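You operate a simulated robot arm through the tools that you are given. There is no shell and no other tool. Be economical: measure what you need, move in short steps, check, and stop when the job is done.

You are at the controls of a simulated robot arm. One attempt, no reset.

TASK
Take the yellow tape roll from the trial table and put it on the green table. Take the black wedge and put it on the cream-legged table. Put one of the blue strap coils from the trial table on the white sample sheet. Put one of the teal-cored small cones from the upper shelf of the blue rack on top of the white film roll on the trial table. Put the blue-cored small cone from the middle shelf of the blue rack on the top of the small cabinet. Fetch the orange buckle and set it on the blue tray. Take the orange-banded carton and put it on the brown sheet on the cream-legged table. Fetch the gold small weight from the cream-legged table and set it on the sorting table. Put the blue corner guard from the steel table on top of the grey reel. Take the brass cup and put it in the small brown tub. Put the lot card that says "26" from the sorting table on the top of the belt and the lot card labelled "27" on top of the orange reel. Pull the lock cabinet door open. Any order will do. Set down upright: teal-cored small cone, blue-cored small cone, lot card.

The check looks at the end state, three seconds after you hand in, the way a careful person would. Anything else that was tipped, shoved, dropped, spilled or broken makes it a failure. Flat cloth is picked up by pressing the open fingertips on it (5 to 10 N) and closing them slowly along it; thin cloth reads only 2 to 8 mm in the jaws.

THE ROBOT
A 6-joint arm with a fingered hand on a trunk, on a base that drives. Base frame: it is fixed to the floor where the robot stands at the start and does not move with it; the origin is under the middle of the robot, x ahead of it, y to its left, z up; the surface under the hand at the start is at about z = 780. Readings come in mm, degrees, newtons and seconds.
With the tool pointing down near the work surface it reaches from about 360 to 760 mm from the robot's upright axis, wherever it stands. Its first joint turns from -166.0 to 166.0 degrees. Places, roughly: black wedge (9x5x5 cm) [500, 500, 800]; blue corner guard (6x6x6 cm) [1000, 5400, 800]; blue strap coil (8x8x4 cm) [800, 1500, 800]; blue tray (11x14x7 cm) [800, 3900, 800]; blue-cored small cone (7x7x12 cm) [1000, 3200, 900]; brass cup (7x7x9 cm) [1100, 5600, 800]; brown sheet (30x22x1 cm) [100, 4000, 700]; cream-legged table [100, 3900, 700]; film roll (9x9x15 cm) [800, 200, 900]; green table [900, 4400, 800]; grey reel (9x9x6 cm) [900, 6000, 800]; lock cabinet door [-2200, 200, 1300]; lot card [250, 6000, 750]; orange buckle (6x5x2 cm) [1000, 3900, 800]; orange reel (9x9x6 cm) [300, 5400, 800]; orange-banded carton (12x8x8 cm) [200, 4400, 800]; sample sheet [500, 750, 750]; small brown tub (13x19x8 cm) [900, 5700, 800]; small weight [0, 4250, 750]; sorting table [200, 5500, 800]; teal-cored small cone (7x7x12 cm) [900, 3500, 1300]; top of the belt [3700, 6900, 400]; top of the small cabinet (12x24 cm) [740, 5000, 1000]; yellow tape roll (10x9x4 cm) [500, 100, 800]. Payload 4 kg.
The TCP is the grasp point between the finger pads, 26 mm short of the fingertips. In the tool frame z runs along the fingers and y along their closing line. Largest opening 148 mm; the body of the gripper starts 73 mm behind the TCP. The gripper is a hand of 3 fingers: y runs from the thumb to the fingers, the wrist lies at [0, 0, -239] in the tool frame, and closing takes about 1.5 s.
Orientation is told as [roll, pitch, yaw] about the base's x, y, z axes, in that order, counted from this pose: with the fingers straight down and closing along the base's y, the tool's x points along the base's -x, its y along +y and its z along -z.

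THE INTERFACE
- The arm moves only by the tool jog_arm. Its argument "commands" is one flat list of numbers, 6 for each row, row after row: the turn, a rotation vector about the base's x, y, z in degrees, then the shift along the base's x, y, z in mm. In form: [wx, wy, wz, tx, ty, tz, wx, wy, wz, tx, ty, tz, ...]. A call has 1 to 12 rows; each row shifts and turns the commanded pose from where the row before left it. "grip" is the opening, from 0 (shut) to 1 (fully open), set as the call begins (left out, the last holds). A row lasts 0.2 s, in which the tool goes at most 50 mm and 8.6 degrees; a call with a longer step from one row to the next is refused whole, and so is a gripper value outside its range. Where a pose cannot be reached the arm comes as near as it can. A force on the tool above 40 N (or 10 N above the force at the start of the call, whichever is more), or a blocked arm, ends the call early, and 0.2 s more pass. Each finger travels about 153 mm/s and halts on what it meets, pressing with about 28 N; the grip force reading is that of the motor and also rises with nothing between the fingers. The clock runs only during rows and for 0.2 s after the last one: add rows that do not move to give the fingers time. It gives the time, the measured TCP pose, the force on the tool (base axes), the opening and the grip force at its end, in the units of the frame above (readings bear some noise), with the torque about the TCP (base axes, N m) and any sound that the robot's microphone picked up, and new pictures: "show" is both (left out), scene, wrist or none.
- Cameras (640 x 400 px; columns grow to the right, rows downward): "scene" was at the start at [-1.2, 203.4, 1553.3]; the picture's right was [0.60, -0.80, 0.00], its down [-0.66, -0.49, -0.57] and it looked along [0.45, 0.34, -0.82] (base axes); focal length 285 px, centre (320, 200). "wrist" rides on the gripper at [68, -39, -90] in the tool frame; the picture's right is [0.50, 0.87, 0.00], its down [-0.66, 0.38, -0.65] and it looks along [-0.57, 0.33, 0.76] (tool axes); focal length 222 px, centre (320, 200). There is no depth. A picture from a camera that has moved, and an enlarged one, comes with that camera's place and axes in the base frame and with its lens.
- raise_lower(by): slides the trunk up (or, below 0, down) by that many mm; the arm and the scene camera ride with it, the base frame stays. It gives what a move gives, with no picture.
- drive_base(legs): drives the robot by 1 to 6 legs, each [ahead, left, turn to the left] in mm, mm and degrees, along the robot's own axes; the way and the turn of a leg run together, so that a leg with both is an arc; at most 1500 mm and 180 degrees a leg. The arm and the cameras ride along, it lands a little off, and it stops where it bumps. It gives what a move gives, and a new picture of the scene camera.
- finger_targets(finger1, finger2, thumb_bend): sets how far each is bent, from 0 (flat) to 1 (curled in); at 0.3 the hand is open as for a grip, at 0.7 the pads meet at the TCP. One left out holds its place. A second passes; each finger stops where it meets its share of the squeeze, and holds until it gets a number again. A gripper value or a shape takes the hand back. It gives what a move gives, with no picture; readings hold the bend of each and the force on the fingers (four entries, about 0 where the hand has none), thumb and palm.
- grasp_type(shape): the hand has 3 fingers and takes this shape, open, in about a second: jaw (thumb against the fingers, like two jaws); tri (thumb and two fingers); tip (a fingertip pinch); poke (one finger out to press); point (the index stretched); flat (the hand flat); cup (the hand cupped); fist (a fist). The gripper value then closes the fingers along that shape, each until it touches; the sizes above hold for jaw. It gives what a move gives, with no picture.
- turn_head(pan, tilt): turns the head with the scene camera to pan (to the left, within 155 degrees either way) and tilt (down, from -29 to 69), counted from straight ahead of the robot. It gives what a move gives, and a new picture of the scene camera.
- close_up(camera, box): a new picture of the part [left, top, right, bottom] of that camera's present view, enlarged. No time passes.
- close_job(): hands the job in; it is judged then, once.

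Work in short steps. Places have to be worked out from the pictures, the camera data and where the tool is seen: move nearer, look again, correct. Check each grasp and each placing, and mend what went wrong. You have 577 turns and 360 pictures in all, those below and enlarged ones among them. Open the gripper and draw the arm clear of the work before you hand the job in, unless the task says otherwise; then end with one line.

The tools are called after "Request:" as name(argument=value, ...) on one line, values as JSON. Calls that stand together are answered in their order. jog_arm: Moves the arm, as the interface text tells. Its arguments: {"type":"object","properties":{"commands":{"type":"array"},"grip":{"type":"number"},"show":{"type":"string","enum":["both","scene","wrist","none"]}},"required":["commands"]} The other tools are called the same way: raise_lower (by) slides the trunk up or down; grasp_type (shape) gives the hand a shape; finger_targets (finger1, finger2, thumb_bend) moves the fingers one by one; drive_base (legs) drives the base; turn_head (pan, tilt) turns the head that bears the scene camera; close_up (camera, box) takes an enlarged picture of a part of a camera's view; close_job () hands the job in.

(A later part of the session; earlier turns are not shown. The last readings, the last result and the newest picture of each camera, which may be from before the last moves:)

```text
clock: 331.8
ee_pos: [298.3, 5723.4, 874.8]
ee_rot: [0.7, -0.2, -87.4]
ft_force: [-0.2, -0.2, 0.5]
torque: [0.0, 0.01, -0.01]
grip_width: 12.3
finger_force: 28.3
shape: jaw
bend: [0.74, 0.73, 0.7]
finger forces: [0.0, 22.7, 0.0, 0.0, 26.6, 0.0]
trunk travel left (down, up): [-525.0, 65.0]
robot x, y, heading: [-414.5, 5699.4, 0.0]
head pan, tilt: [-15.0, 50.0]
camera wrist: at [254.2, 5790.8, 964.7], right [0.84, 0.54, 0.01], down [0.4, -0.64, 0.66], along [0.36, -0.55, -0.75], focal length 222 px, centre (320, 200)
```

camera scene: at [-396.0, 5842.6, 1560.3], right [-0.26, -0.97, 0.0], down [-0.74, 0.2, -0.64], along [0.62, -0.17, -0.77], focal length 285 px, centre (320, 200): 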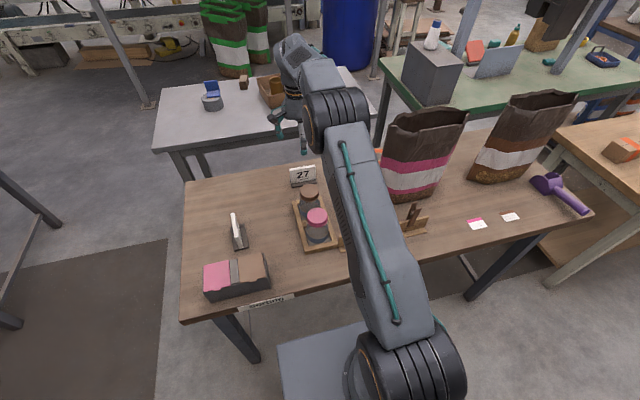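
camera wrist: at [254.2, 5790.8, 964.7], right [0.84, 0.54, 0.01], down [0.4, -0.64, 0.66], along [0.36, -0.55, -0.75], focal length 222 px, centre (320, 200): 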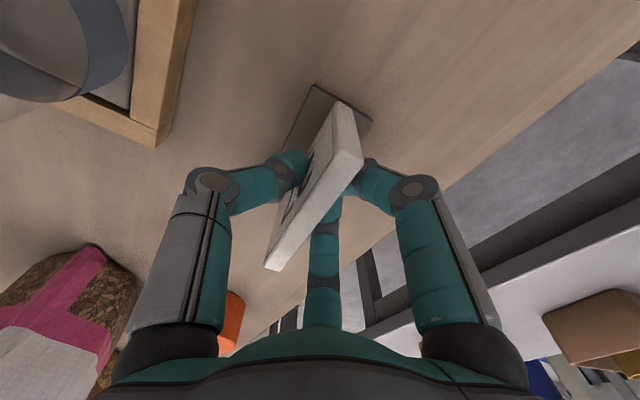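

Gripped. Lift, and reposition the base south (and slightly closer) for the orange reel at ≈[302,5430].

Request:
jog_arm(commands=[0, 0, 0, 0, 0, 30, 0, 0, 0, 0, 0, 45, 0, 0, 0, 0, 0, 45, 0, 0, 0, 0, 0, 40, 0, 0, 0, 0, 0, 0], show="wrist")

Request:
drive_base(legs=[[0, -130, 0], [40, 0, 0]])

Request:
turn_head(pan=-35, tilt=40)

```text
clock: 333.0
ee_pos: [298.6, 5724.7, 1036.1]
ee_rot: [0.7, -0.2, -87.4]
ft_force: [-1.0, 0.2, -0.9]
torque: [-0.01, 0.01, -0.01]
grip_width: 12.2
finger_force: 28.1
shape: jaw
bend: [0.74, 0.73, 0.7]
finger forces: [0.0, 0.0, 0.1, 0.0, 26.6, 0.0]
trunk travel left (down, up): [-525.0, 65.0]
robot x, y, heading: [-415.9, 5701.8, 0.0]
head pan, tilt: [-15.0, 50.0]
camera wrist: at [254.7, 5791.2, 1125.3], right [0.84, 0.54, 0.01], down [0.4, -0.64, 0.66], along [0.36, -0.55, -0.75], focal length 222 px, centre (320, 200)
```

wrist: 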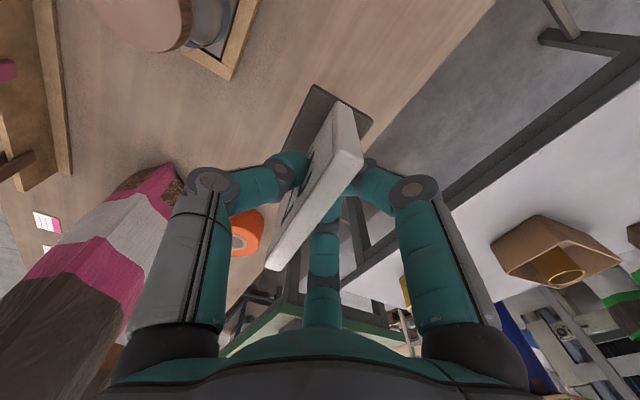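

```text
clock: 334.8
ee_pos: [339.0, 5593.4, 1035.5]
ee_rot: [0.8, -0.2, -87.5]
ft_force: [-0.6, -0.6, -0.2]
torque: [0.01, 0.0, 0.01]
grip_width: 12.1
finger_force: 28.1
shape: jaw
bend: [0.74, 0.73, 0.7]
finger forces: [0.0, 0.0, 0.0, 0.0, 26.7, 0.1]
trunk travel left (down, up): [-525.0, 65.0]
robot x, y, heading: [-371.9, 5572.5, -0.1]
head pan, tilt: [-15.0, 50.0]
camera scene: at [-356.2, 5713.1, 1560.3], right [-0.26, -0.97, 0.0], down [-0.74, 0.2, -0.64], along [0.62, -0.17, -0.77], focal length 285 px, centre (320, 200)
```

scene: 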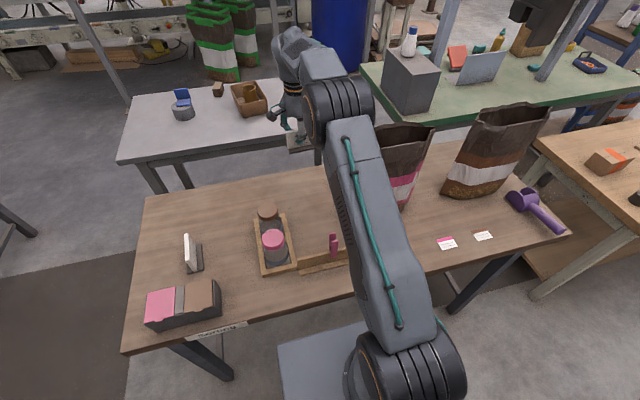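

```text
clock: 335.6
ee_pos: [338.0, 5594.3, 1034.7]
ee_rot: [0.7, -0.2, -87.3]
ft_force: [-0.4, 1.4, -0.5]
torque: [-0.02, -0.01, -0.02]
grip_width: 12.4
finger_force: 27.9
shape: jaw
bend: [0.74, 0.73, 0.7]
finger forces: [0.1, 0.0, 0.0, 0.0, 26.5, 0.0]
trunk travel left (down, up): [-525.0, 65.0]
robot x, y, heading: [-373.9, 5573.1, 0.0]
head pan, tilt: [-35.0, 40.0]
camera scene: at [-361.4, 5684.3, 1574.5], right [-0.57, -0.82, 0.0], down [-0.53, 0.37, -0.77], along [0.63, -0.44, -0.64], focal length 285 px, centre (320, 200)
```

scene: 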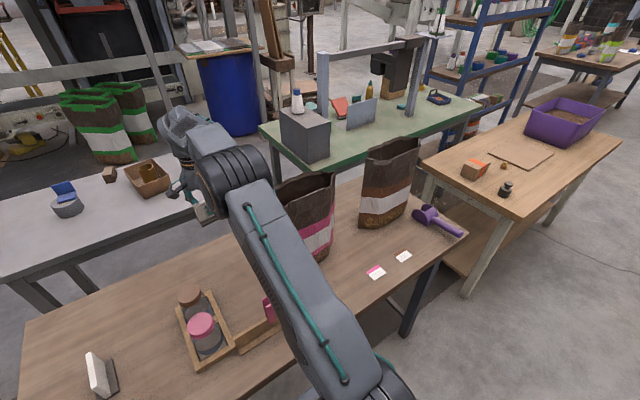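

Check the clearance to the pink bag: move to ≈[325,5500] first and look.

Request:
jog_arm(commands=[0, 0, 0, -4, -45, 10, 0, 0, 0, -4, -45, 10, 0, 0, 0, 0, 0, 0], show="both")

```text
clock: 336.4
ee_pos: [330.7, 5503.3, 1055.4]
ee_rot: [0.7, -0.1, -87.4]
ft_force: [-0.4, -0.5, -0.4]
torque: [0.0, -0.01, -0.03]
grip_width: 12.4
finger_force: 27.8
shape: jaw
bend: [0.74, 0.73, 0.7]
finger forces: [0.0, 0.0, 0.0, 0.0, 26.5, 0.0]
trunk travel left (down, up): [-525.0, 65.0]
robot x, y, heading: [-374.3, 5571.9, 0.1]
head pan, tilt: [-35.0, 40.0]
camera scene: at [-361.5, 5684.0, 1574.5], right [-0.57, -0.82, 0.0], down [-0.53, 0.37, -0.77], along [0.63, -0.44, -0.64], focal length 285 px, centre (320, 200)
camera wrist: at [286.4, 5570.9, 1144.5], right [0.84, 0.54, 0.01], down [0.4, -0.64, 0.66], along [0.36, -0.55, -0.75], focal length 222 px, centre (320, 200)
```

scene: 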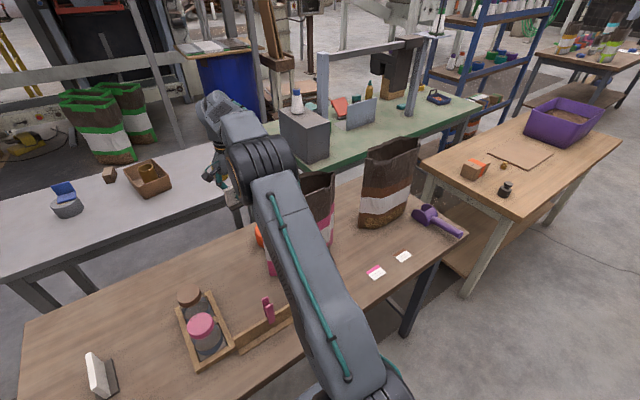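
wrist: 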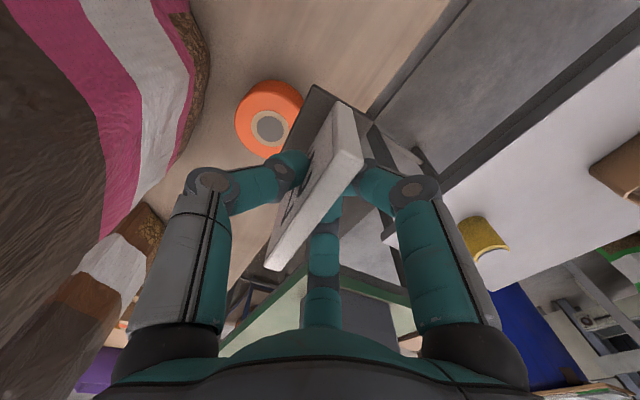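

Reel centre [297,5437]; bag's east face x≈200, so there's ≥25 mm clearance with TCP x≈306. Move over and lower.

Request:
jog_arm(commands=[0, 0, 0, -12, -33, 0, 0, 0, 0, -12, -33, 0, 0, 0, 0, 0, 0, -40, 0, 0, 0, 0, 0, -40, 0, 0, 0, 0, 0, 0], show="both")

```text
clock: 337.6
ee_pos: [306.5, 5438.2, 974.2]
ee_rot: [0.7, -0.2, -87.4]
ft_force: [0.4, 0.5, -0.8]
torque: [0.03, -0.02, 0.0]
grip_width: 12.1
finger_force: 27.7
shape: jaw
bend: [0.74, 0.73, 0.7]
finger forces: [0.0, 0.1, 0.0, 0.0, 26.4, 0.0]
trunk travel left (down, up): [-525.0, 65.0]
robot x, y, heading: [-373.1, 5572.2, 0.1]
head pan, tilt: [-35.0, 40.0]
camera scene: at [-361.3, 5684.1, 1574.5], right [-0.57, -0.82, 0.0], down [-0.53, 0.37, -0.77], along [0.63, -0.44, -0.64], focal length 285 px, centre (320, 200)
camera wrist: at [263.4, 5504.7, 1063.3], right [0.84, 0.54, 0.01], down [0.4, -0.64, 0.66], along [0.36, -0.55, -0.75], focal length 222 px, centre (320, 200)
```

scene: 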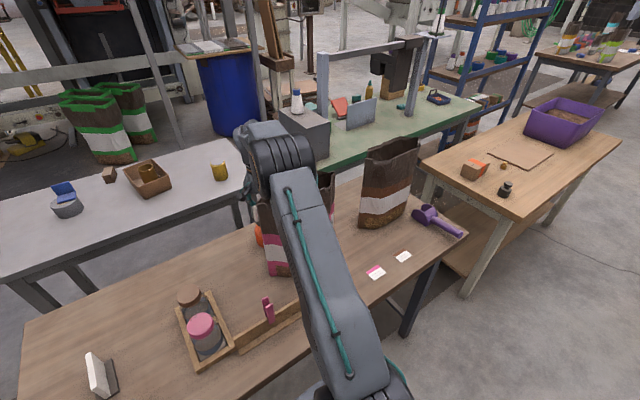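
wrist: 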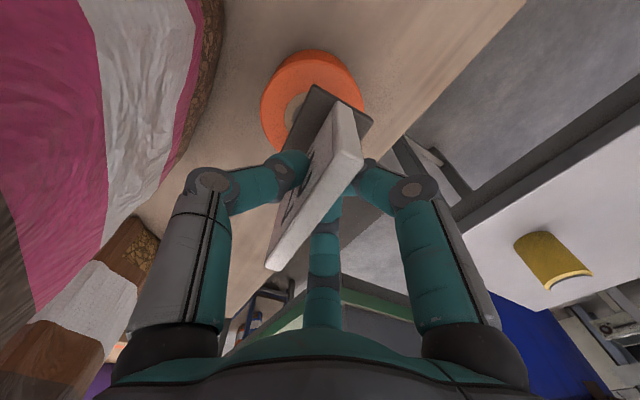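

Good alignment. Lower onto the reel in small steps.

Request:
jog_arm(commands=[0, 0, 0, -4, 0, -25, 0, 0, 0, 0, 0, -6, 0, 0, 0, 0, 0, -4, 0, 0, 0, 0, 0, -3, 0, 0, 0, 0, 0, -3, 0, 0, 0, 0, 0, -3, 0, 0, 0, 0, 0, -3], show="wrist")

```text
clock: 339.2
ee_pos: [302.8, 5438.9, 927.5]
ee_rot: [0.7, -0.2, -87.4]
ft_force: [0.8, 0.8, 4.5]
torque: [0.01, 0.05, -0.03]
grip_width: 12.3
finger_force: 27.4
shape: jaw
bend: [0.74, 0.73, 0.7]
finger forces: [0.0, 0.1, 0.0, 0.1, 26.9, 0.1]
trunk travel left (down, up): [-525.0, 65.0]
robot x, y, heading: [-371.9, 5571.5, -0.2]
head pan, tilt: [-35.0, 40.0]
camera wrist: at [258.6, 5505.1, 1018.2], right [0.84, 0.54, 0.01], down [0.4, -0.64, 0.66], along [0.36, -0.55, -0.75], focal length 222 px, centre (320, 200)
```

wrist: 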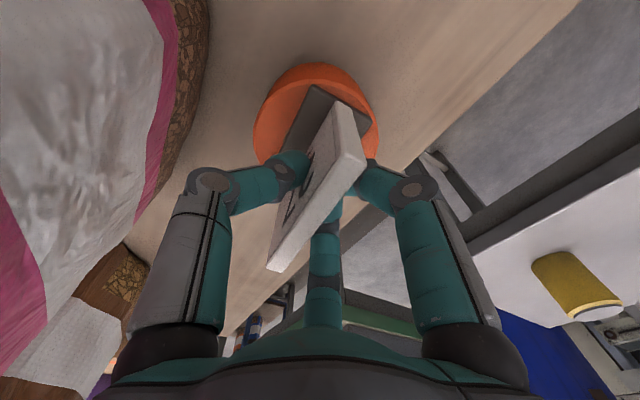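

Just in contact (4.5 N). One more small press, then release and rise.

Request:
jog_arm(commands=[0, 0, 0, 0, 0, -1.5, 0, 0, 0, 0, 0, 0], show="none")

Request:
jog_arm(commands=[0, 0, 0, 0, 0, 0, 0, 0, 0, 0, 0, 0, 0, 0, 0, 0, 0, 0, 0, 0, 0, 0, 0, 0, 0, 0, 0, 0, 0, 0, 0, 0, 0, 0, 0, 30, 0, 0, 0, 0, 0, 45, 0, 0, 0, 0, 0, 50], show="wrist", grip=0.5)

Request:
close_up(camera="wrist", box=[220, 30, 420, 170])

```text
clock: 339.8
ee_pos: [302.0, 5437.5, 927.8]
ee_rot: [0.8, -0.2, -87.4]
ft_force: [1.1, 1.0, 11.3]
torque: [0.01, 0.04, 0.01]
grip_width: 12.3
finger_force: 28.3
shape: jaw
bend: [0.74, 0.73, 0.69]
finger forces: [0.1, 0.0, 0.0, 0.1, 28.7, 0.1]
trunk travel left (down, up): [-525.0, 65.0]
robot x, y, heading: [-372.3, 5571.7, -0.1]
head pan, tilt: [-35.0, 40.0]
```

```text
clock: 341.6
ee_pos: [300.9, 5438.8, 1052.1]
ee_rot: [0.7, -0.1, -87.5]
ft_force: [-0.4, -0.1, -0.6]
torque: [-0.02, -0.01, 0.01]
grip_width: 73.3
finger_force: 0.0
shape: jaw
bend: [0.36, 0.36, 0.7]
finger forces: [0.1, 0.1, 0.1, 0.0, 0.1, 0.0]
trunk travel left (down, up): [-525.0, 65.0]
robot x, y, heading: [-373.9, 5577.4, 0.0]
head pan, tilt: [-35.0, 40.0]
camera wrist: at [257.7, 5506.3, 1141.3], right [0.84, 0.54, 0.01], down [0.4, -0.64, 0.66], along [0.36, -0.55, -0.75], focal length 222 px, centre (320, 200)
```

wrist: 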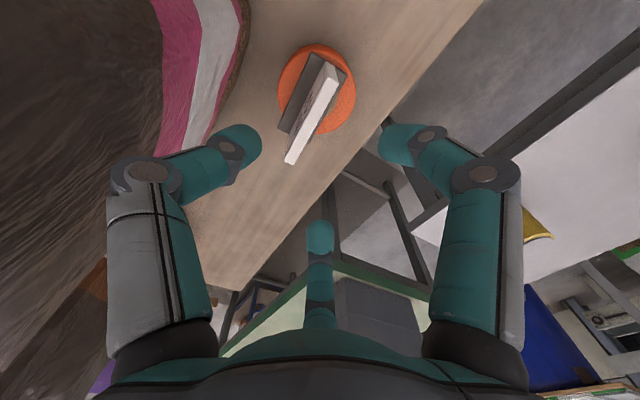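

```text
2.86 times, centred on (320, 100) of wrist
camera zoom: at [257.7, 5506.3, 1141.3], right [0.84, 0.54, 0.01], down [0.4, -0.64, 0.66], along [0.36, -0.55, -0.75], focal length 635 px, centre (320, 486)
```

zoom: 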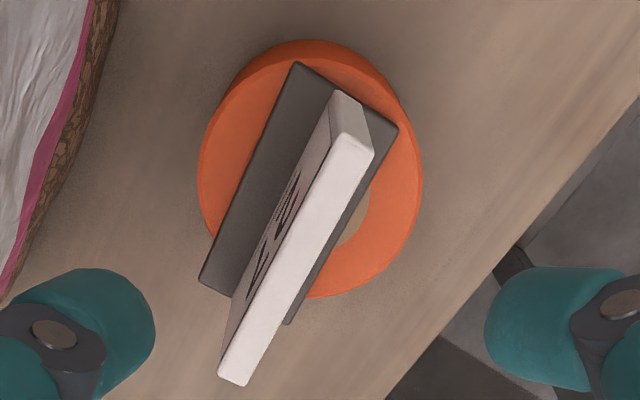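

Card 27 stands on the orange reel. Move the hand north clear of the bag, then back out and go to the cream-legged table.

Request:
jog_arm(commands=[0, 0, 0, 0, 35, 30, 0, 0, 0, 0, 35, 30, 0, 0, 0, 0, 35, 30, 0, 0, 0, 0, 35, 30, 0, 0, 0, -30, 20, 0, 0, 0, 0, -45, 0, 0, 0, 0, 0, -45, 0, 0, 0, 0, 0, -45, 0, 0], show="none")

Request:
drive_base(legs=[[-500, 0, 0], [0, -1300, 0]])

Request:
turn_head(pan=0, tilt=42)

```text
clock: 343.4
ee_pos: [135.0, 5599.8, 1172.9]
ee_rot: [0.7, -0.2, -87.4]
ft_force: [0.1, 0.3, 0.0]
torque: [0.02, 0.0, -0.01]
grip_width: 73.9
finger_force: 0.0
shape: jaw
bend: [0.36, 0.36, 0.7]
finger forces: [0.1, 0.0, 0.1, 0.0, 0.0, 0.1]
trunk travel left (down, up): [-525.0, 65.0]
robot x, y, heading: [-374.3, 5572.7, -0.2]
head pan, tilt: [-35.0, 40.0]
```

```text
clock: 352.5
ee_pos: [-364.9, 4292.5, 1170.8]
ee_rot: [0.8, -0.2, -87.1]
ft_force: [-0.5, 0.1, 0.1]
torque: [-0.06, 0.02, 0.02]
grip_width: 73.7
finger_force: 0.1
shape: jaw
bend: [0.36, 0.36, 0.7]
finger forces: [0.0, 0.1, 0.0, 0.1, 0.1, 0.0]
trunk travel left (down, up): [-525.0, 65.0]
robot x, y, heading: [-870.0, 4264.4, -0.0]
head pan, tilt: [-35.0, 40.0]
camera scene: at [-863.2, 4375.8, 1574.5], right [-0.57, -0.82, 0.0], down [-0.53, 0.37, -0.77], along [0.63, -0.44, -0.64], focal length 285 px, centre (320, 200)
```

scene: 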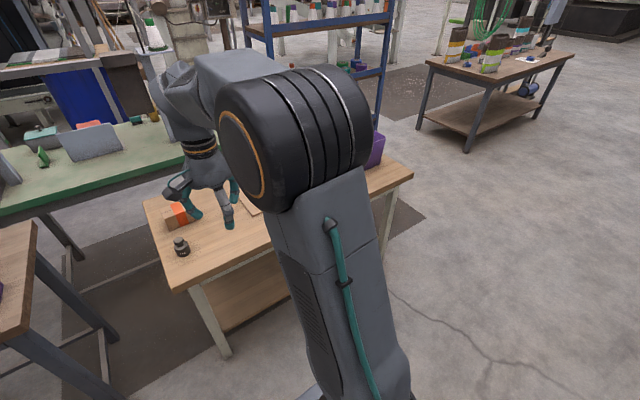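

```text
clock: 353.6
ee_pos: [-365.1, 4291.7, 1171.6]
ee_rot: [0.7, -0.2, -87.2]
ft_force: [-0.2, -0.5, -0.1]
torque: [0.01, 0.05, 0.0]
grip_width: 73.4
finger_force: 0.0
shape: jaw
bend: [0.36, 0.36, 0.7]
finger forces: [0.0, 0.1, 0.0, 0.0, 0.0, 0.0]
trunk travel left (down, up): [-525.0, 65.0]
robot x, y, heading: [-874.4, 4265.3, -0.1]
head pan, tilt: [0.0, 42.0]
camera scene: at [-849.4, 4424.6, 1571.6], right [0.0, -1.0, 0.0], down [-0.67, 0.0, -0.74], along [0.74, 0.0, -0.67], focal length 285 px, centre (320, 200)
```

scene: 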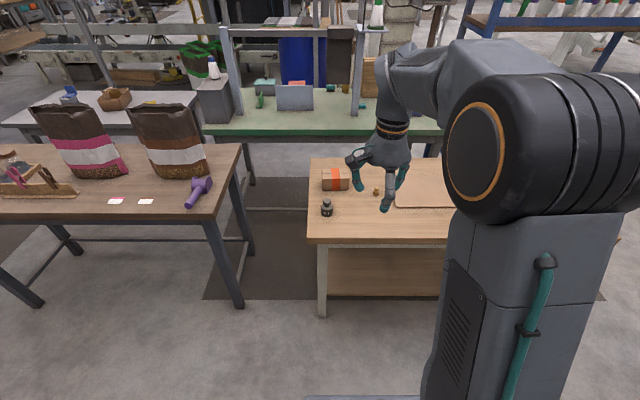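

Cream table: carton ≈[184,4360], gold weight ≈[150,4160], black weight beside. Drive up to it.

Request:
drive_base(legs=[[380, -30, 0]])

Request:
turn_head(pan=0, tilt=50)

Request:
jog_arm(commands=[0, 0, 0, 0, 0, 0], show="wrist")

```text
clock: 355.9
ee_pos: [10.7, 4265.5, 1172.0]
ee_rot: [0.7, -0.2, -87.1]
ft_force: [-0.1, 0.3, 0.2]
torque: [0.0, 0.01, -0.01]
grip_width: 73.7
finger_force: 0.1
shape: jaw
bend: [0.36, 0.36, 0.7]
finger forces: [0.0, 0.0, 0.0, 0.0, 0.0, 0.0]
trunk travel left (down, up): [-525.0, 65.0]
robot x, y, heading: [-498.2, 4237.6, 0.4]
head pan, tilt: [0.0, 42.0]
camera scene: at [-474.1, 4396.2, 1571.6], right [0.01, -1.0, 0.0], down [-0.67, 0.0, -0.74], along [0.74, 0.0, -0.67], focal length 285 px, centre (320, 200)
```

scene: 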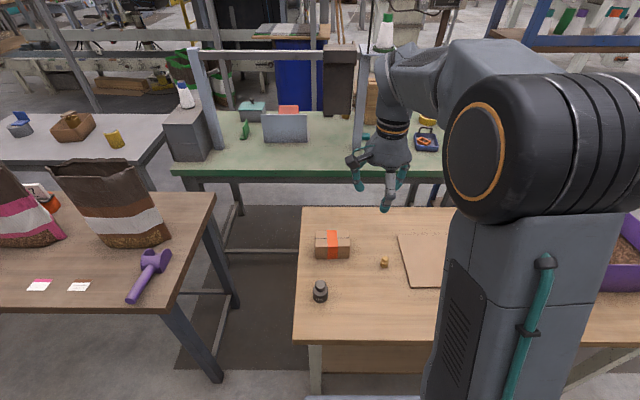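

```text
clock: 356.6
ee_pos: [11.4, 4266.1, 1172.5]
ee_rot: [0.8, -0.2, -87.1]
ft_force: [-0.3, 0.2, -0.5]
torque: [0.02, -0.06, 0.0]
grip_width: 73.6
finger_force: 0.0
shape: jaw
bend: [0.36, 0.36, 0.7]
finger forces: [0.0, 0.1, 0.0, 0.0, 0.0, 0.0]
trunk travel left (down, up): [-525.0, 65.0]
robot x, y, heading: [-496.6, 4235.3, 0.2]
head pan, tilt: [0.0, 50.0]
camera scene: at [-481.0, 4396.2, 1560.4], right [0.01, -1.0, 0.0], down [-0.77, 0.0, -0.64], along [0.64, 0.0, -0.77], focal length 285 px, centre (320, 200)
```

scene: 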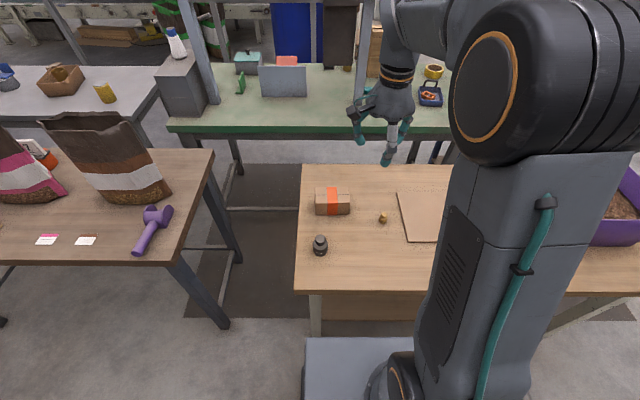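

```text
clock: 357.0
ee_pos: [10.4, 4265.7, 1172.7]
ee_rot: [0.7, -0.2, -87.1]
ft_force: [-0.4, -0.2, 0.2]
torque: [0.03, -0.03, 0.02]
grip_width: 73.7
finger_force: 0.1
shape: jaw
bend: [0.36, 0.36, 0.7]
finger forces: [0.1, 0.1, 0.0, 0.1, 0.0, 0.1]
trunk travel left (down, up): [-525.0, 65.0]
robot x, y, heading: [-497.0, 4234.7, 0.0]
head pan, tilt: [0.0, 50.0]
camera wrist: at [-34.1, 4332.1, 1261.5], right [0.84, 0.54, 0.01], down [0.4, -0.63, 0.66], along [0.37, -0.55, -0.75], focal length 222 px, centre (320, 200)
```

wrist: 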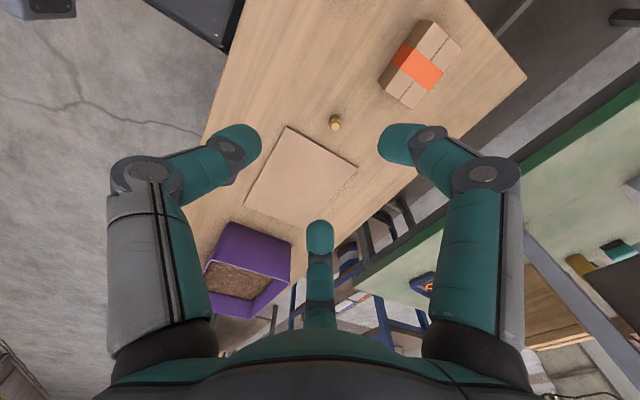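

Carton ≈[167,4360] (120 along y, 80 along x, top ≈817), table ≈737, sheet centre ≈[132,3952]. Let me see what other hand shapes look like for gripping a box.

Request:
grasp_type(shape="tri")

Request:
jog_arm(commands=[0, 0, 0, 0, 0, 0], show="wrist")

Request:
grasp_type(shape="tip")

Request:
jog_arm(commands=[0, 0, 0, 0, 0, 0], show="wrist")

```text
clock: 357.9
ee_pos: [9.8, 4265.7, 1172.2]
ee_rot: [0.7, -0.3, -87.1]
ft_force: [-0.4, -0.2, -0.1]
torque: [-0.02, 0.0, 0.0]
grip_width: 147.9
finger_force: 0.0
shape: tri
bend: [0.3, 0.3, 0.3]
finger forces: [0.1, 0.0, 0.1, 0.0, 0.0, 0.0]
trunk travel left (down, up): [-525.0, 65.0]
robot x, y, heading: [-499.6, 4234.8, 0.4]
head pan, tilt: [0.0, 50.0]
```

```text
clock: 358.3
ee_pos: [8.6, 4266.0, 1172.4]
ee_rot: [0.7, -0.1, -87.1]
ft_force: [0.4, 0.3, 0.6]
torque: [0.0, -0.02, 0.01]
grip_width: 147.7
finger_force: 0.0
shape: tri
bend: [0.3, 0.3, 0.3]
finger forces: [0.0, 0.1, 0.0, 0.0, 0.1, 0.1]
trunk travel left (down, up): [-525.0, 65.0]
robot x, y, heading: [-501.1, 4237.0, 0.5]
head pan, tilt: [0.0, 50.0]
camera wrist: at [-34.1, 4332.1, 1261.5], right [0.84, 0.54, 0.01], down [0.4, -0.63, 0.66], along [0.37, -0.55, -0.75], focal length 222 px, centre (320, 200)
```

wrist: 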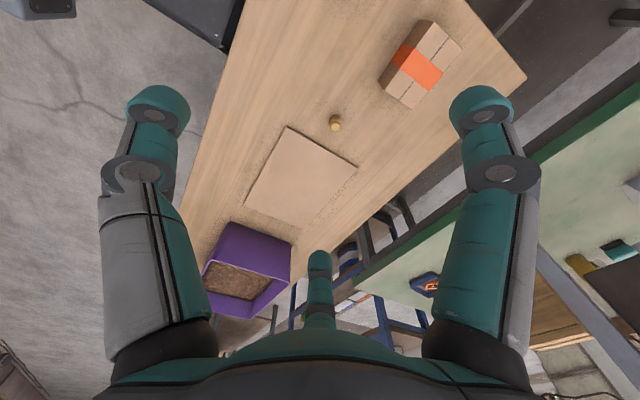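

```text
clock: 359.2
ee_pos: [9.7, 4265.7, 1171.5]
ee_rot: [0.7, -0.2, -87.2]
ft_force: [0.9, 0.6, 0.1]
torque: [0.0, 0.01, 0.01]
grip_width: 148.0
finger_force: 0.1
shape: tip
bend: [0.3, 0.3, 0.3]
finger forces: [0.0, 0.1, 0.1, 0.0, 0.0, 0.0]
trunk travel left (down, up): [-525.0, 65.0]
robot x, y, heading: [-500.5, 4234.8, 0.4]
head pan, tilt: [0.0, 50.0]
```

```text
clock: 359.6
ee_pos: [9.5, 4265.6, 1171.6]
ee_rot: [0.7, -0.2, -87.1]
ft_force: [-0.7, 0.2, -0.6]
torque: [-0.02, -0.01, 0.05]
grip_width: 147.8
finger_force: 0.0
shape: tip
bend: [0.3, 0.3, 0.3]
finger forces: [0.1, 0.0, 0.0, 0.1, 0.0, 0.0]
trunk travel left (down, up): [-525.0, 65.0]
robot x, y, heading: [-499.7, 4235.4, 0.4]
head pan, tilt: [0.0, 50.0]
camera wrist: at [-34.1, 4332.1, 1261.5], right [0.84, 0.54, 0.01], down [0.4, -0.63, 0.66], along [0.37, -0.55, -0.75], focal length 222 px, centre (320, 200)
```

wrist: 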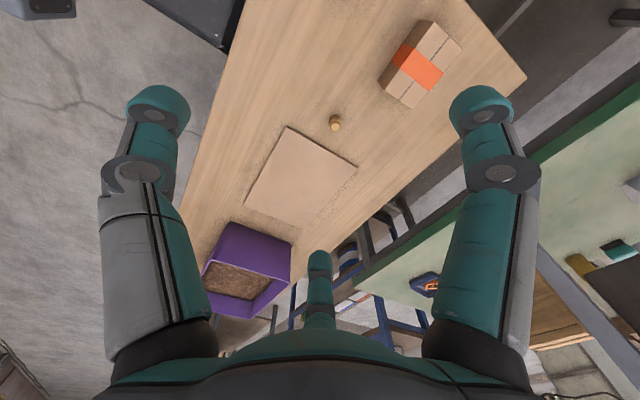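

All shapes share the same 3-finger geometry, so I'll use individual finger control: thumb on the −x face, two fingers on the +x face. Move above the carton first.

Request:
grasp_type(shape="jaw")

Request:
jog_arm(commands=[0, 0, -3, 36, 20, -20, 0, 0, 0, 36, 20, -25, 0, 0, 0, 36, 20, -25, 0, 0, 0, 36, 20, -25, 0, 0, 0, 36, 15, -25, 0, 0, 0, 0, 0, -45, 0, 0, 0, 0, 0, -45, 0, 0, 0, 0, 0, 0], show="both")

```text
clock: 360.5
ee_pos: [10.6, 4265.3, 1171.9]
ee_rot: [0.6, -0.2, -87.1]
ft_force: [0.6, -0.4, 0.6]
torque: [-0.02, 0.04, 0.03]
grip_width: 148.1
finger_force: 0.0
shape: jaw
bend: [0.3, 0.3, 0.3]
finger forces: [0.1, 0.0, 0.1, 0.0, 0.0, 0.0]
trunk travel left (down, up): [-525.0, 65.0]
robot x, y, heading: [-498.6, 4234.9, 0.4]
head pan, tilt: [0.0, 50.0]
```

```text
clock: 362.3
ee_pos: [191.1, 4360.2, 960.8]
ee_rot: [0.7, -0.2, -90.1]
ft_force: [-0.2, 0.4, -0.2]
torque: [0.0, 0.0, -0.02]
grip_width: 148.1
finger_force: 0.0
shape: jaw
bend: [0.3, 0.3, 0.3]
finger forces: [0.1, 0.0, 0.1, 0.0, 0.0, 0.0]
trunk travel left (down, up): [-525.0, 65.0]
robot x, y, heading: [-500.6, 4231.9, 0.4]
head pan, tilt: [0.0, 50.0]
camera scene: at [-480.6, 4396.3, 1560.3], right [0.01, -1.0, 0.0], down [-0.77, 0.0, -0.64], along [0.64, 0.0, -0.77], focal length 285 px, centre (320, 200)
camera wrist: at [150.5, 4429.0, 1050.8], right [0.87, 0.5, 0.01], down [0.37, -0.65, 0.66], along [0.34, -0.57, -0.75], focal length 222 px, centre (320, 200)
```

scene: 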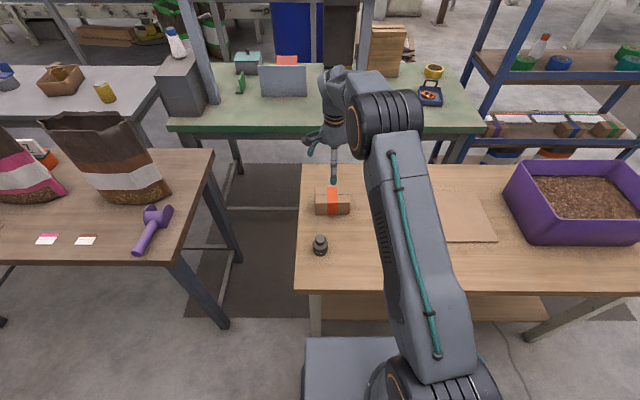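
wrist: 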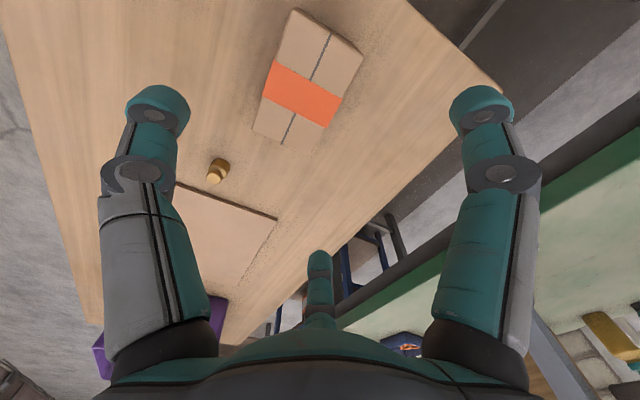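

Carton spans x 138–199, y 4302–4418, top ≈817. TCP offset is right; descend with the hand open.

Request:
jog_arm(commands=[0, 0, 0, 0, 0, -45, 0, 0, 0, 0, 0, -45, 0, 0, 0, 0, 0, -45, 0, 0, 0, 0, 0, -38, 0, 0, 0, 0, 0, 0], show="wrist")

Request:
finger_targets(finger1=0.58, finger2=0.58, thumb_bend=0.3)

Request:
close_up(camera="wrist", box=[0, 0, 640, 400])

```text
clock: 363.5
ee_pos: [190.3, 4361.5, 789.0]
ee_rot: [0.6, -0.2, -90.1]
ft_force: [-0.4, 0.7, -0.3]
torque: [-0.01, 0.01, -0.01]
grip_width: 147.8
finger_force: 0.1
shape: jaw
bend: [0.3, 0.3, 0.3]
finger forces: [0.1, 0.0, 0.1, 0.1, 0.0, 0.0]
trunk travel left (down, up): [-525.0, 65.0]
robot x, y, heading: [-498.3, 4235.4, 0.4]
head pan, tilt: [0.0, 50.0]
camera wrist: at [150.1, 4429.6, 878.4], right [0.87, 0.5, 0.01], down [0.37, -0.65, 0.66], along [0.34, -0.57, -0.75], focal length 222 px, centre (320, 200)
```

wrist: 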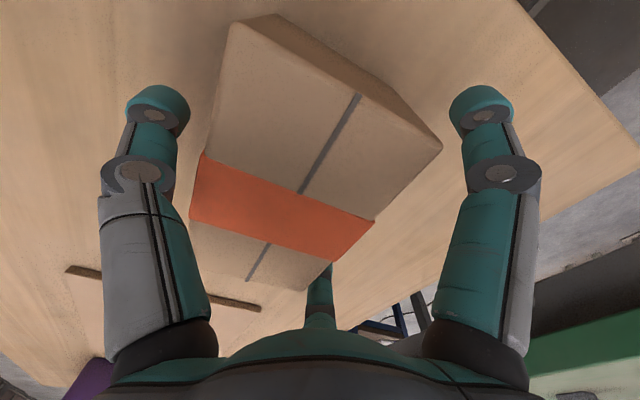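

```text
clock: 364.5
ee_pos: [190.0, 4360.5, 790.4]
ee_rot: [0.8, -0.2, -90.1]
ft_force: [1.1, -0.6, 0.0]
torque: [-0.03, -0.05, 0.04]
grip_width: 89.2
finger_force: 1.5
shape: fingers
bend: [0.56, 0.55, 0.3]
finger forces: [0.8, 1.1, 0.0, 0.1, 1.1, 0.0]
trunk travel left (down, up): [-525.0, 65.0]
robot x, y, heading: [-498.7, 4233.2, 0.4]
head pan, tilt: [0.0, 50.0]
```

```text
1.00 times, centred on (320, 200) of wrist (not enlarged: the box is as wide or as high as the picture)
camera zoom: at [150.1, 4429.5, 878.9], right [0.87, 0.5, 0.01], down [0.37, -0.65, 0.66], along [0.34, -0.57, -0.75], focal length 222 px, centre (320, 200)
```

zoom: 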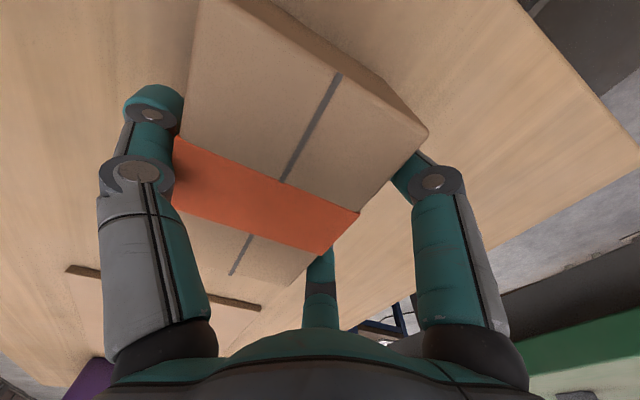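

The fingers have brought the box against the thumb. Now squeeze.

Request:
finger_targets(finger1=0.75, finger2=0.75, thumb_bend=0.6)

Request:
close_up(camera="wrist", box=[0, 0, 640, 400])

```text
clock: 365.5
ee_pos: [190.6, 4360.4, 790.5]
ee_rot: [0.9, -0.2, -90.1]
ft_force: [-5.9, 1.9, 12.2]
torque: [-0.06, -0.04, -0.05]
grip_width: 73.0
finger_force: 27.6
shape: fingers
bend: [0.6, 0.59, 0.5]
finger forces: [12.4, 12.3, 0.1, 0.0, 30.6, 0.0]
trunk travel left (down, up): [-525.0, 65.0]
robot x, y, heading: [-496.9, 4236.9, 0.2]
head pan, tilt: [0.0, 50.0]
```

```text
1.00 times, centred on (320, 200) of wrist (not enlarged: the box is as wide or as high as the picture)
camera zoom: at [149.2, 4429.6, 880.1], right [0.87, 0.5, 0.01], down [0.37, -0.65, 0.66], along [0.34, -0.57, -0.75], focal length 222 px, centre (320, 200)
```

zoom: 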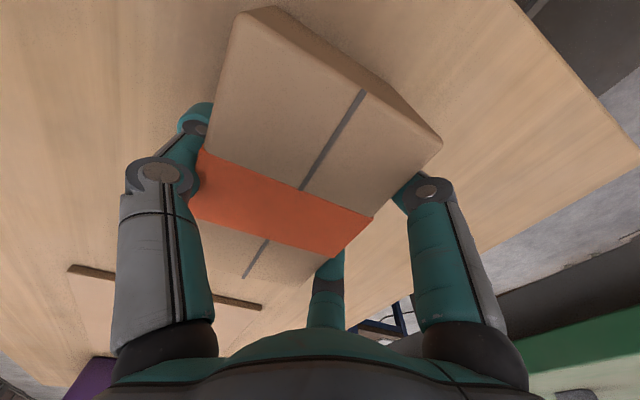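

Firm three-point grip. Lift a little and check.

Request:
jog_arm(commands=[0, 0, 0, 0, 0, 10, 0, 0, 0, 0, 0, 30, 0, 0, 0, 0, 0, 40, 0, 0, 0, 0, 0, 40, 0, 0, 0, 0, 0, 0], show="both")

```text
clock: 366.7
ee_pos: [190.5, 4359.8, 908.8]
ee_rot: [0.7, -0.2, -90.0]
ft_force: [-0.2, 1.1, -2.3]
torque: [0.0, -0.07, 0.03]
grip_width: 73.0
finger_force: 25.6
shape: fingers
bend: [0.6, 0.59, 0.5]
finger forces: [13.0, 13.2, 0.1, 0.0, 26.0, 0.1]
trunk travel left (down, up): [-525.0, 65.0]
robot x, y, heading: [-502.7, 4236.6, 0.5]
head pan, tilt: [0.0, 50.0]
camera scene: at [-481.0, 4396.2, 1560.3], right [0.01, -1.0, 0.0], down [-0.77, 0.0, -0.64], along [0.64, 0.0, -0.77], focal length 285 px, centre (320, 200)
camera wrist: at [149.3, 4428.8, 998.8], right [0.87, 0.5, 0.01], down [0.37, -0.65, 0.66], along [0.34, -0.57, -0.75], focal length 222 px, centre (320, 200)
```

scene: 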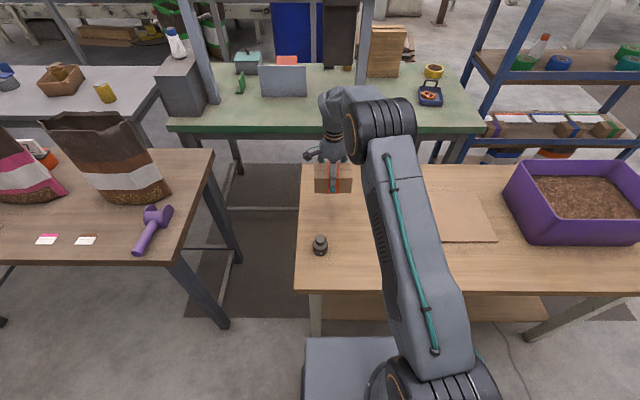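
wrist: 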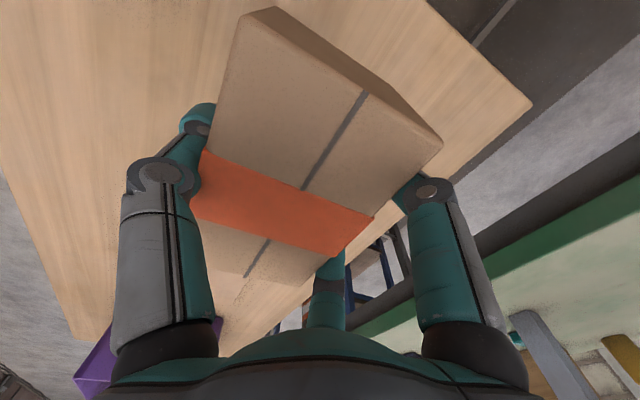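

Held well. Carry over the brown sheet (centre ≈[132,3954]).

Request:
jog_arm(commands=[0, 0, 0, -5, -43, 0, 0, 0, 0, -5, -43, 0, 0, 0, 0, -5, -43, 0, 0, 0, 0, -5, -43, 0, 0, 0, 0, -5, -43, 0, 0, 0, 0, -5, -43, 0, 0, 0, 0, -5, -43, 0, 0, 0, 0, -5, -43, 0, 0, 0, 0, -5, -46, 0, 0, 0, 0, 0, 0, -40, 0, 0, 0, 0, 0, 0], show="both")

```text
clock: 369.1
ee_pos: [145.6, 3969.7, 868.9]
ee_rot: [0.7, -0.3, -90.0]
ft_force: [-0.2, 1.1, -2.3]
torque: [0.0, -0.07, -0.02]
grip_width: 73.0
finger_force: 25.6
shape: fingers
bend: [0.6, 0.59, 0.5]
finger forces: [12.7, 13.1, 0.1, 0.0, 25.7, 0.0]
trunk travel left (down, up): [-525.0, 65.0]
robot x, y, heading: [-498.5, 4236.1, 0.2]
head pan, tilt: [0.0, 50.0]
camera scene: at [-480.4, 4396.1, 1560.4], right [0.01, -1.0, 0.0], down [-0.77, 0.0, -0.64], along [0.64, 0.0, -0.77], focal length 285 px, centre (320, 200)
camera wrist: at [104.9, 4039.0, 958.6], right [0.87, 0.5, 0.01], down [0.37, -0.65, 0.66], along [0.34, -0.57, -0.75], focal length 222 px, centre (320, 200)
```

scene: 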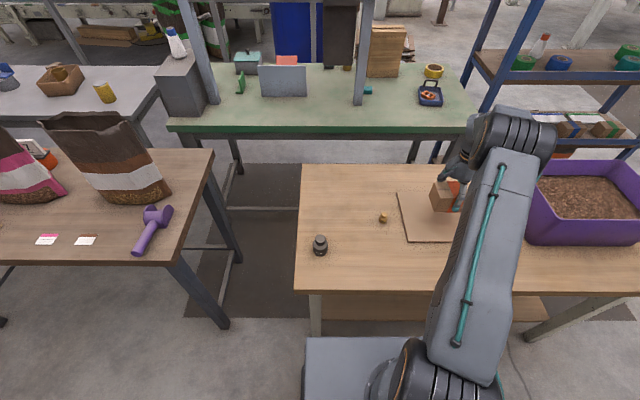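
wrist: 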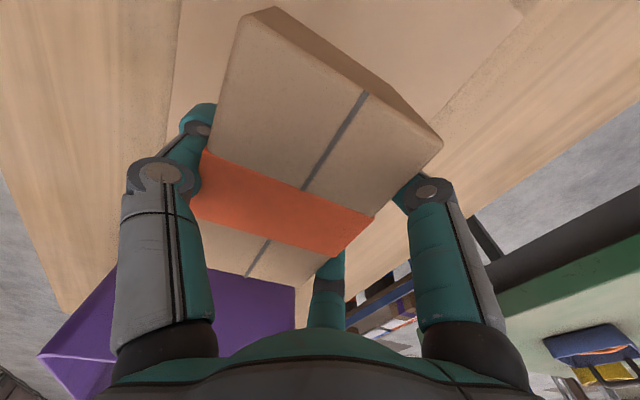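

Over the sheet. Lower until contact.

Request:
jog_arm(commands=[0, 0, 0, 0, -5, -40, 0, 0, 0, 0, 0, -18, 0, 0, 0, 0, 0, -6, 0, 0, 0, 0, 0, -4, 0, 0, 0, 0, 0, -4, 0, 0, 0, 0, 0, -4, 0, 0, 0, 0, 0, -3], show="none")

```text
clock: 370.7
ee_pos: [144.9, 3963.7, 797.1]
ee_rot: [1.4, -0.5, -90.1]
ft_force: [-7.4, 2.4, 23.1]
torque: [0.01, -0.02, 0.0]
grip_width: 72.7
finger_force: 27.6
shape: fingers
bend: [0.6, 0.6, 0.51]
finger forces: [11.8, 12.3, 0.0, 0.0, 31.7, 0.1]
trunk travel left (down, up): [-525.0, 65.0]
robot x, y, heading: [-500.8, 4237.2, 0.4]
head pan, tilt: [0.0, 50.0]
stopped in row 7: the force on the tool passed its limit at 41 N (the readings are from after the stop); the commanded pose is now the measured one
```

Seated. Open the fingers and rise.

Request:
finger_targets(finger1=0.4, finger2=0.4, thumb_bend=0.3)

Request:
jog_arm(commands=[0, 0, 0, 0, 0, 20, 0, 0, 0, 0, 0, 45, 0, 0, 0, 0, 0, 45, 0, 0, 0, 0, 0, 45, 0, 0, 0, 0, 0, 0], show="both")

```text
clock: 371.7
ee_pos: [145.9, 3963.7, 793.1]
ee_rot: [1.0, -0.3, -90.1]
ft_force: [0.5, 0.1, 0.1]
torque: [0.01, -0.01, 0.0]
grip_width: 110.9
finger_force: 0.1
shape: fingers
bend: [0.4, 0.4, 0.3]
finger forces: [0.0, 0.1, 0.0, 0.0, 0.0, 0.0]
trunk travel left (down, up): [-525.0, 65.0]
robot x, y, heading: [-502.0, 4235.2, 0.4]
head pan, tilt: [0.0, 50.0]
```

```text
clock: 372.9
ee_pos: [146.6, 3964.6, 948.3]
ee_rot: [1.0, -0.2, -90.1]
ft_force: [-0.7, -0.5, -0.2]
torque: [0.01, -0.01, -0.01]
grip_width: 110.9
finger_force: 0.2
shape: fingers
bend: [0.4, 0.4, 0.3]
finger forces: [0.0, 0.0, 0.0, 0.0, 0.0, 0.1]
trunk travel left (down, up): [-525.0, 65.0]
robot x, y, heading: [-497.0, 4233.6, 0.2]
head pan, tilt: [0.0, 50.0]
camera scene: at [-481.3, 4396.2, 1560.3], right [0.01, -1.0, 0.0], down [-0.77, 0.0, -0.64], along [0.64, 0.0, -0.77], focal length 285 px, centre (320, 200)
camera wrist: at [105.3, 4033.7, 1037.9], right [0.87, 0.5, 0.01], down [0.37, -0.65, 0.66], along [0.34, -0.57, -0.75], focal length 222 px, centre (320, 200)
```

scene: 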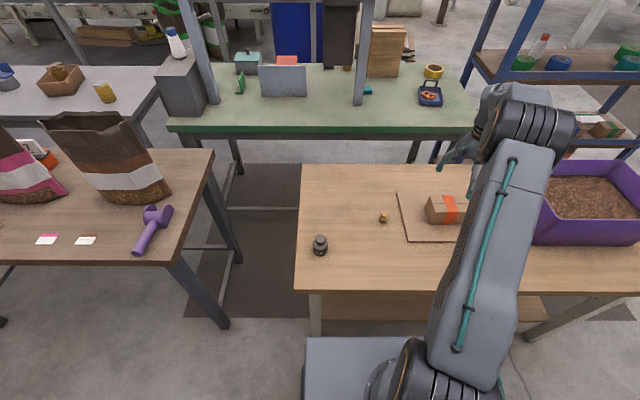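
wrist: 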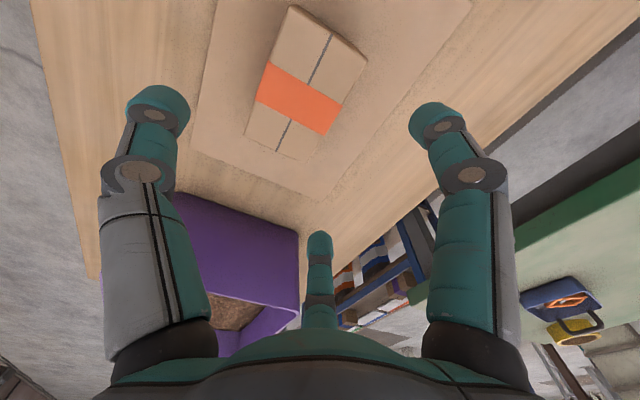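

Carton is on the brown sheet. Next the gold weight at ≈[117,4178]: move above it.

Request:
grasp_type(shape="jaw")

Request:
jog_arm(commands=[0, 0, 0, -6, 43, 0, 0, 0, 0, -6, 43, 0, 0, 0, 0, -6, 43, 0, 0, 0, 0, -6, 43, 0, 0, 0, 0, -6, 42, 0, 0, 0, 0, 0, 0, -40, 0, 0, 0, 0, 0, -30, 0, 0, 0, 0, 0, 0], show="wrist", grip=0.5)

Request:
close_up(camera="wrist", box=[240, 40, 400, 160])

Request:
close_up(camera="scene", box=[350, 190, 420, 240])

```text
clock: 373.8
ee_pos: [146.4, 3964.7, 948.3]
ee_rot: [1.0, -0.3, -90.2]
ft_force: [-0.4, 0.4, 0.1]
torque: [-0.03, -0.04, 0.01]
grip_width: 147.8
finger_force: 0.0
shape: jaw
bend: [0.3, 0.3, 0.3]
finger forces: [0.1, 0.0, 0.0, 0.0, 0.0, 0.0]
trunk travel left (down, up): [-525.0, 65.0]
robot x, y, heading: [-499.8, 4235.8, 0.5]
head pan, tilt: [0.0, 50.0]
```

```text
clock: 375.6
ee_pos: [116.5, 4178.8, 877.1]
ee_rot: [1.0, -0.3, -90.2]
ft_force: [0.7, 0.6, 0.5]
torque: [0.01, -0.01, 0.02]
grip_width: 74.5
finger_force: 0.1
shape: jaw
bend: [0.36, 0.36, 0.7]
finger forces: [0.0, 0.0, 0.0, 0.0, 0.1, 0.0]
trunk travel left (down, up): [-525.0, 65.0]
robot x, y, heading: [-501.5, 4239.0, 0.4]
head pan, tilt: [0.0, 50.0]
camera wrist: at [75.6, 4248.1, 966.3], right [0.87, 0.5, 0.01], down [0.37, -0.65, 0.66], along [0.34, -0.57, -0.75], focal length 222 px, centre (320, 200)
```

wrist: 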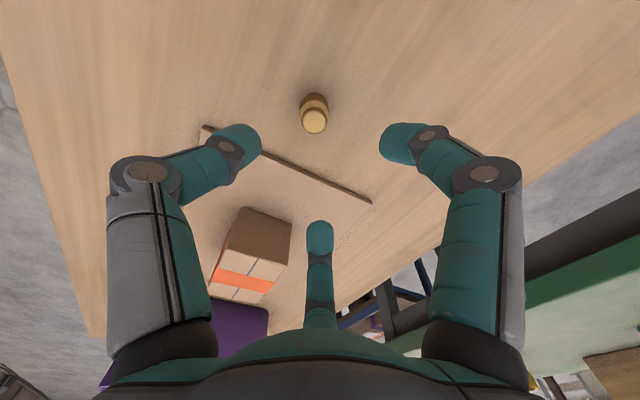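

```text
3.33 times, centred on (320, 100) of wrist
camera zoom: at [75.6, 4248.1, 966.3], right [0.87, 0.5, 0.01], down [0.37, -0.65, 0.66], along [0.34, -0.57, -0.75], focal length 740 px, centre (320, 533)
```

zoom: 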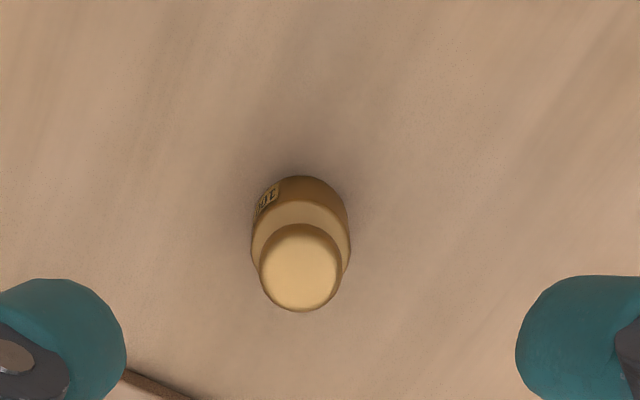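

```text
8.00 times, centred on (385, 215) of scene
camera zoom: at [-481.0, 4396.2, 1560.3], right [0.01, -1.0, 0.0], down [-0.77, 0.0, -0.64], along [0.64, 0.0, -0.77], focal length 2282 px, centre (-200, 80)
```

zoom: 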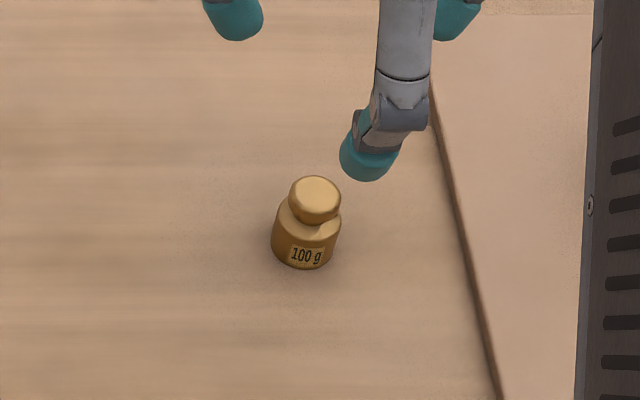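

Gold 100 g weight at ≈[111,4181]. Descend to z≈769 and grip.

Request:
jog_arm(commands=[0, 0, 0, -5, 2, -45, 0, 0, 0, 0, 0, -45, 0, 0, 0, 0, 0, -14, 0, 0, 0, 0, 0, -4, 0, 0, 0, 0, 0, 0], show="wrist")

Request:
jog_arm(commands=[0, 0, 0, 0, 0, 0, 0, 0, 0, 0, 0, 0, 0, 0, 0, 0, 0, 0, 0, 0, 0, 0, 0, 0, 0, 0, 0, 0, 0, 0], show="wrist", grip=0)

```text
clock: 376.8
ee_pos: [112.0, 4181.4, 771.0]
ee_rot: [1.0, -0.4, -90.1]
ft_force: [0.2, -0.7, 0.0]
torque: [-0.03, 0.06, -0.01]
grip_width: 74.6
finger_force: 0.0
shape: jaw
bend: [0.36, 0.36, 0.7]
finger forces: [0.1, 0.0, 0.1, 0.0, 0.0, 0.1]
trunk travel left (down, up): [-525.0, 65.0]
robot x, y, heading: [-495.5, 4236.5, 0.4]
head pan, tilt: [0.0, 50.0]
camera wrist: at [70.7, 4249.6, 859.6], right [0.87, 0.5, 0.01], down [0.37, -0.65, 0.66], along [0.34, -0.57, -0.75], focal length 222 px, centre (320, 200)
```

wrist: 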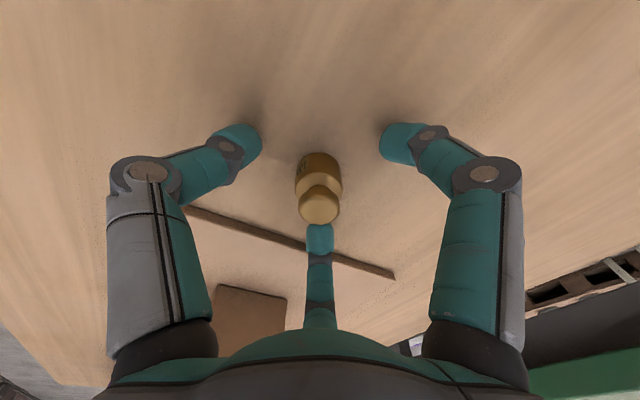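

```text
clock: 378.0
ee_pos: [111.1, 4181.2, 771.4]
ee_rot: [0.9, -0.3, -90.1]
ft_force: [0.2, 0.7, 0.0]
torque: [0.0, 0.02, 0.01]
grip_width: 22.1
finger_force: 27.8
shape: jaw
bend: [0.74, 0.75, 0.7]
finger forces: [24.4, 24.9, 0.0, 0.1, 24.8, 0.1]
trunk travel left (down, up): [-525.0, 65.0]
robot x, y, heading: [-495.7, 4236.5, 0.2]
head pan, tilt: [0.0, 50.0]
camera wrist: at [70.8, 4249.6, 859.7], right [0.87, 0.5, 0.01], down [0.37, -0.65, 0.66], along [0.34, -0.57, -0.75], focal length 222 px, centre (320, 200)
```

wrist: 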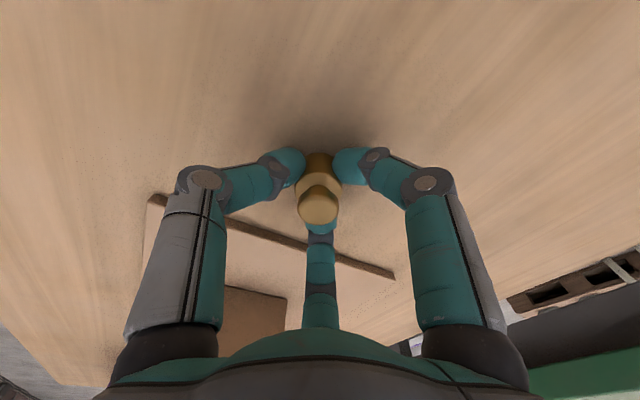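

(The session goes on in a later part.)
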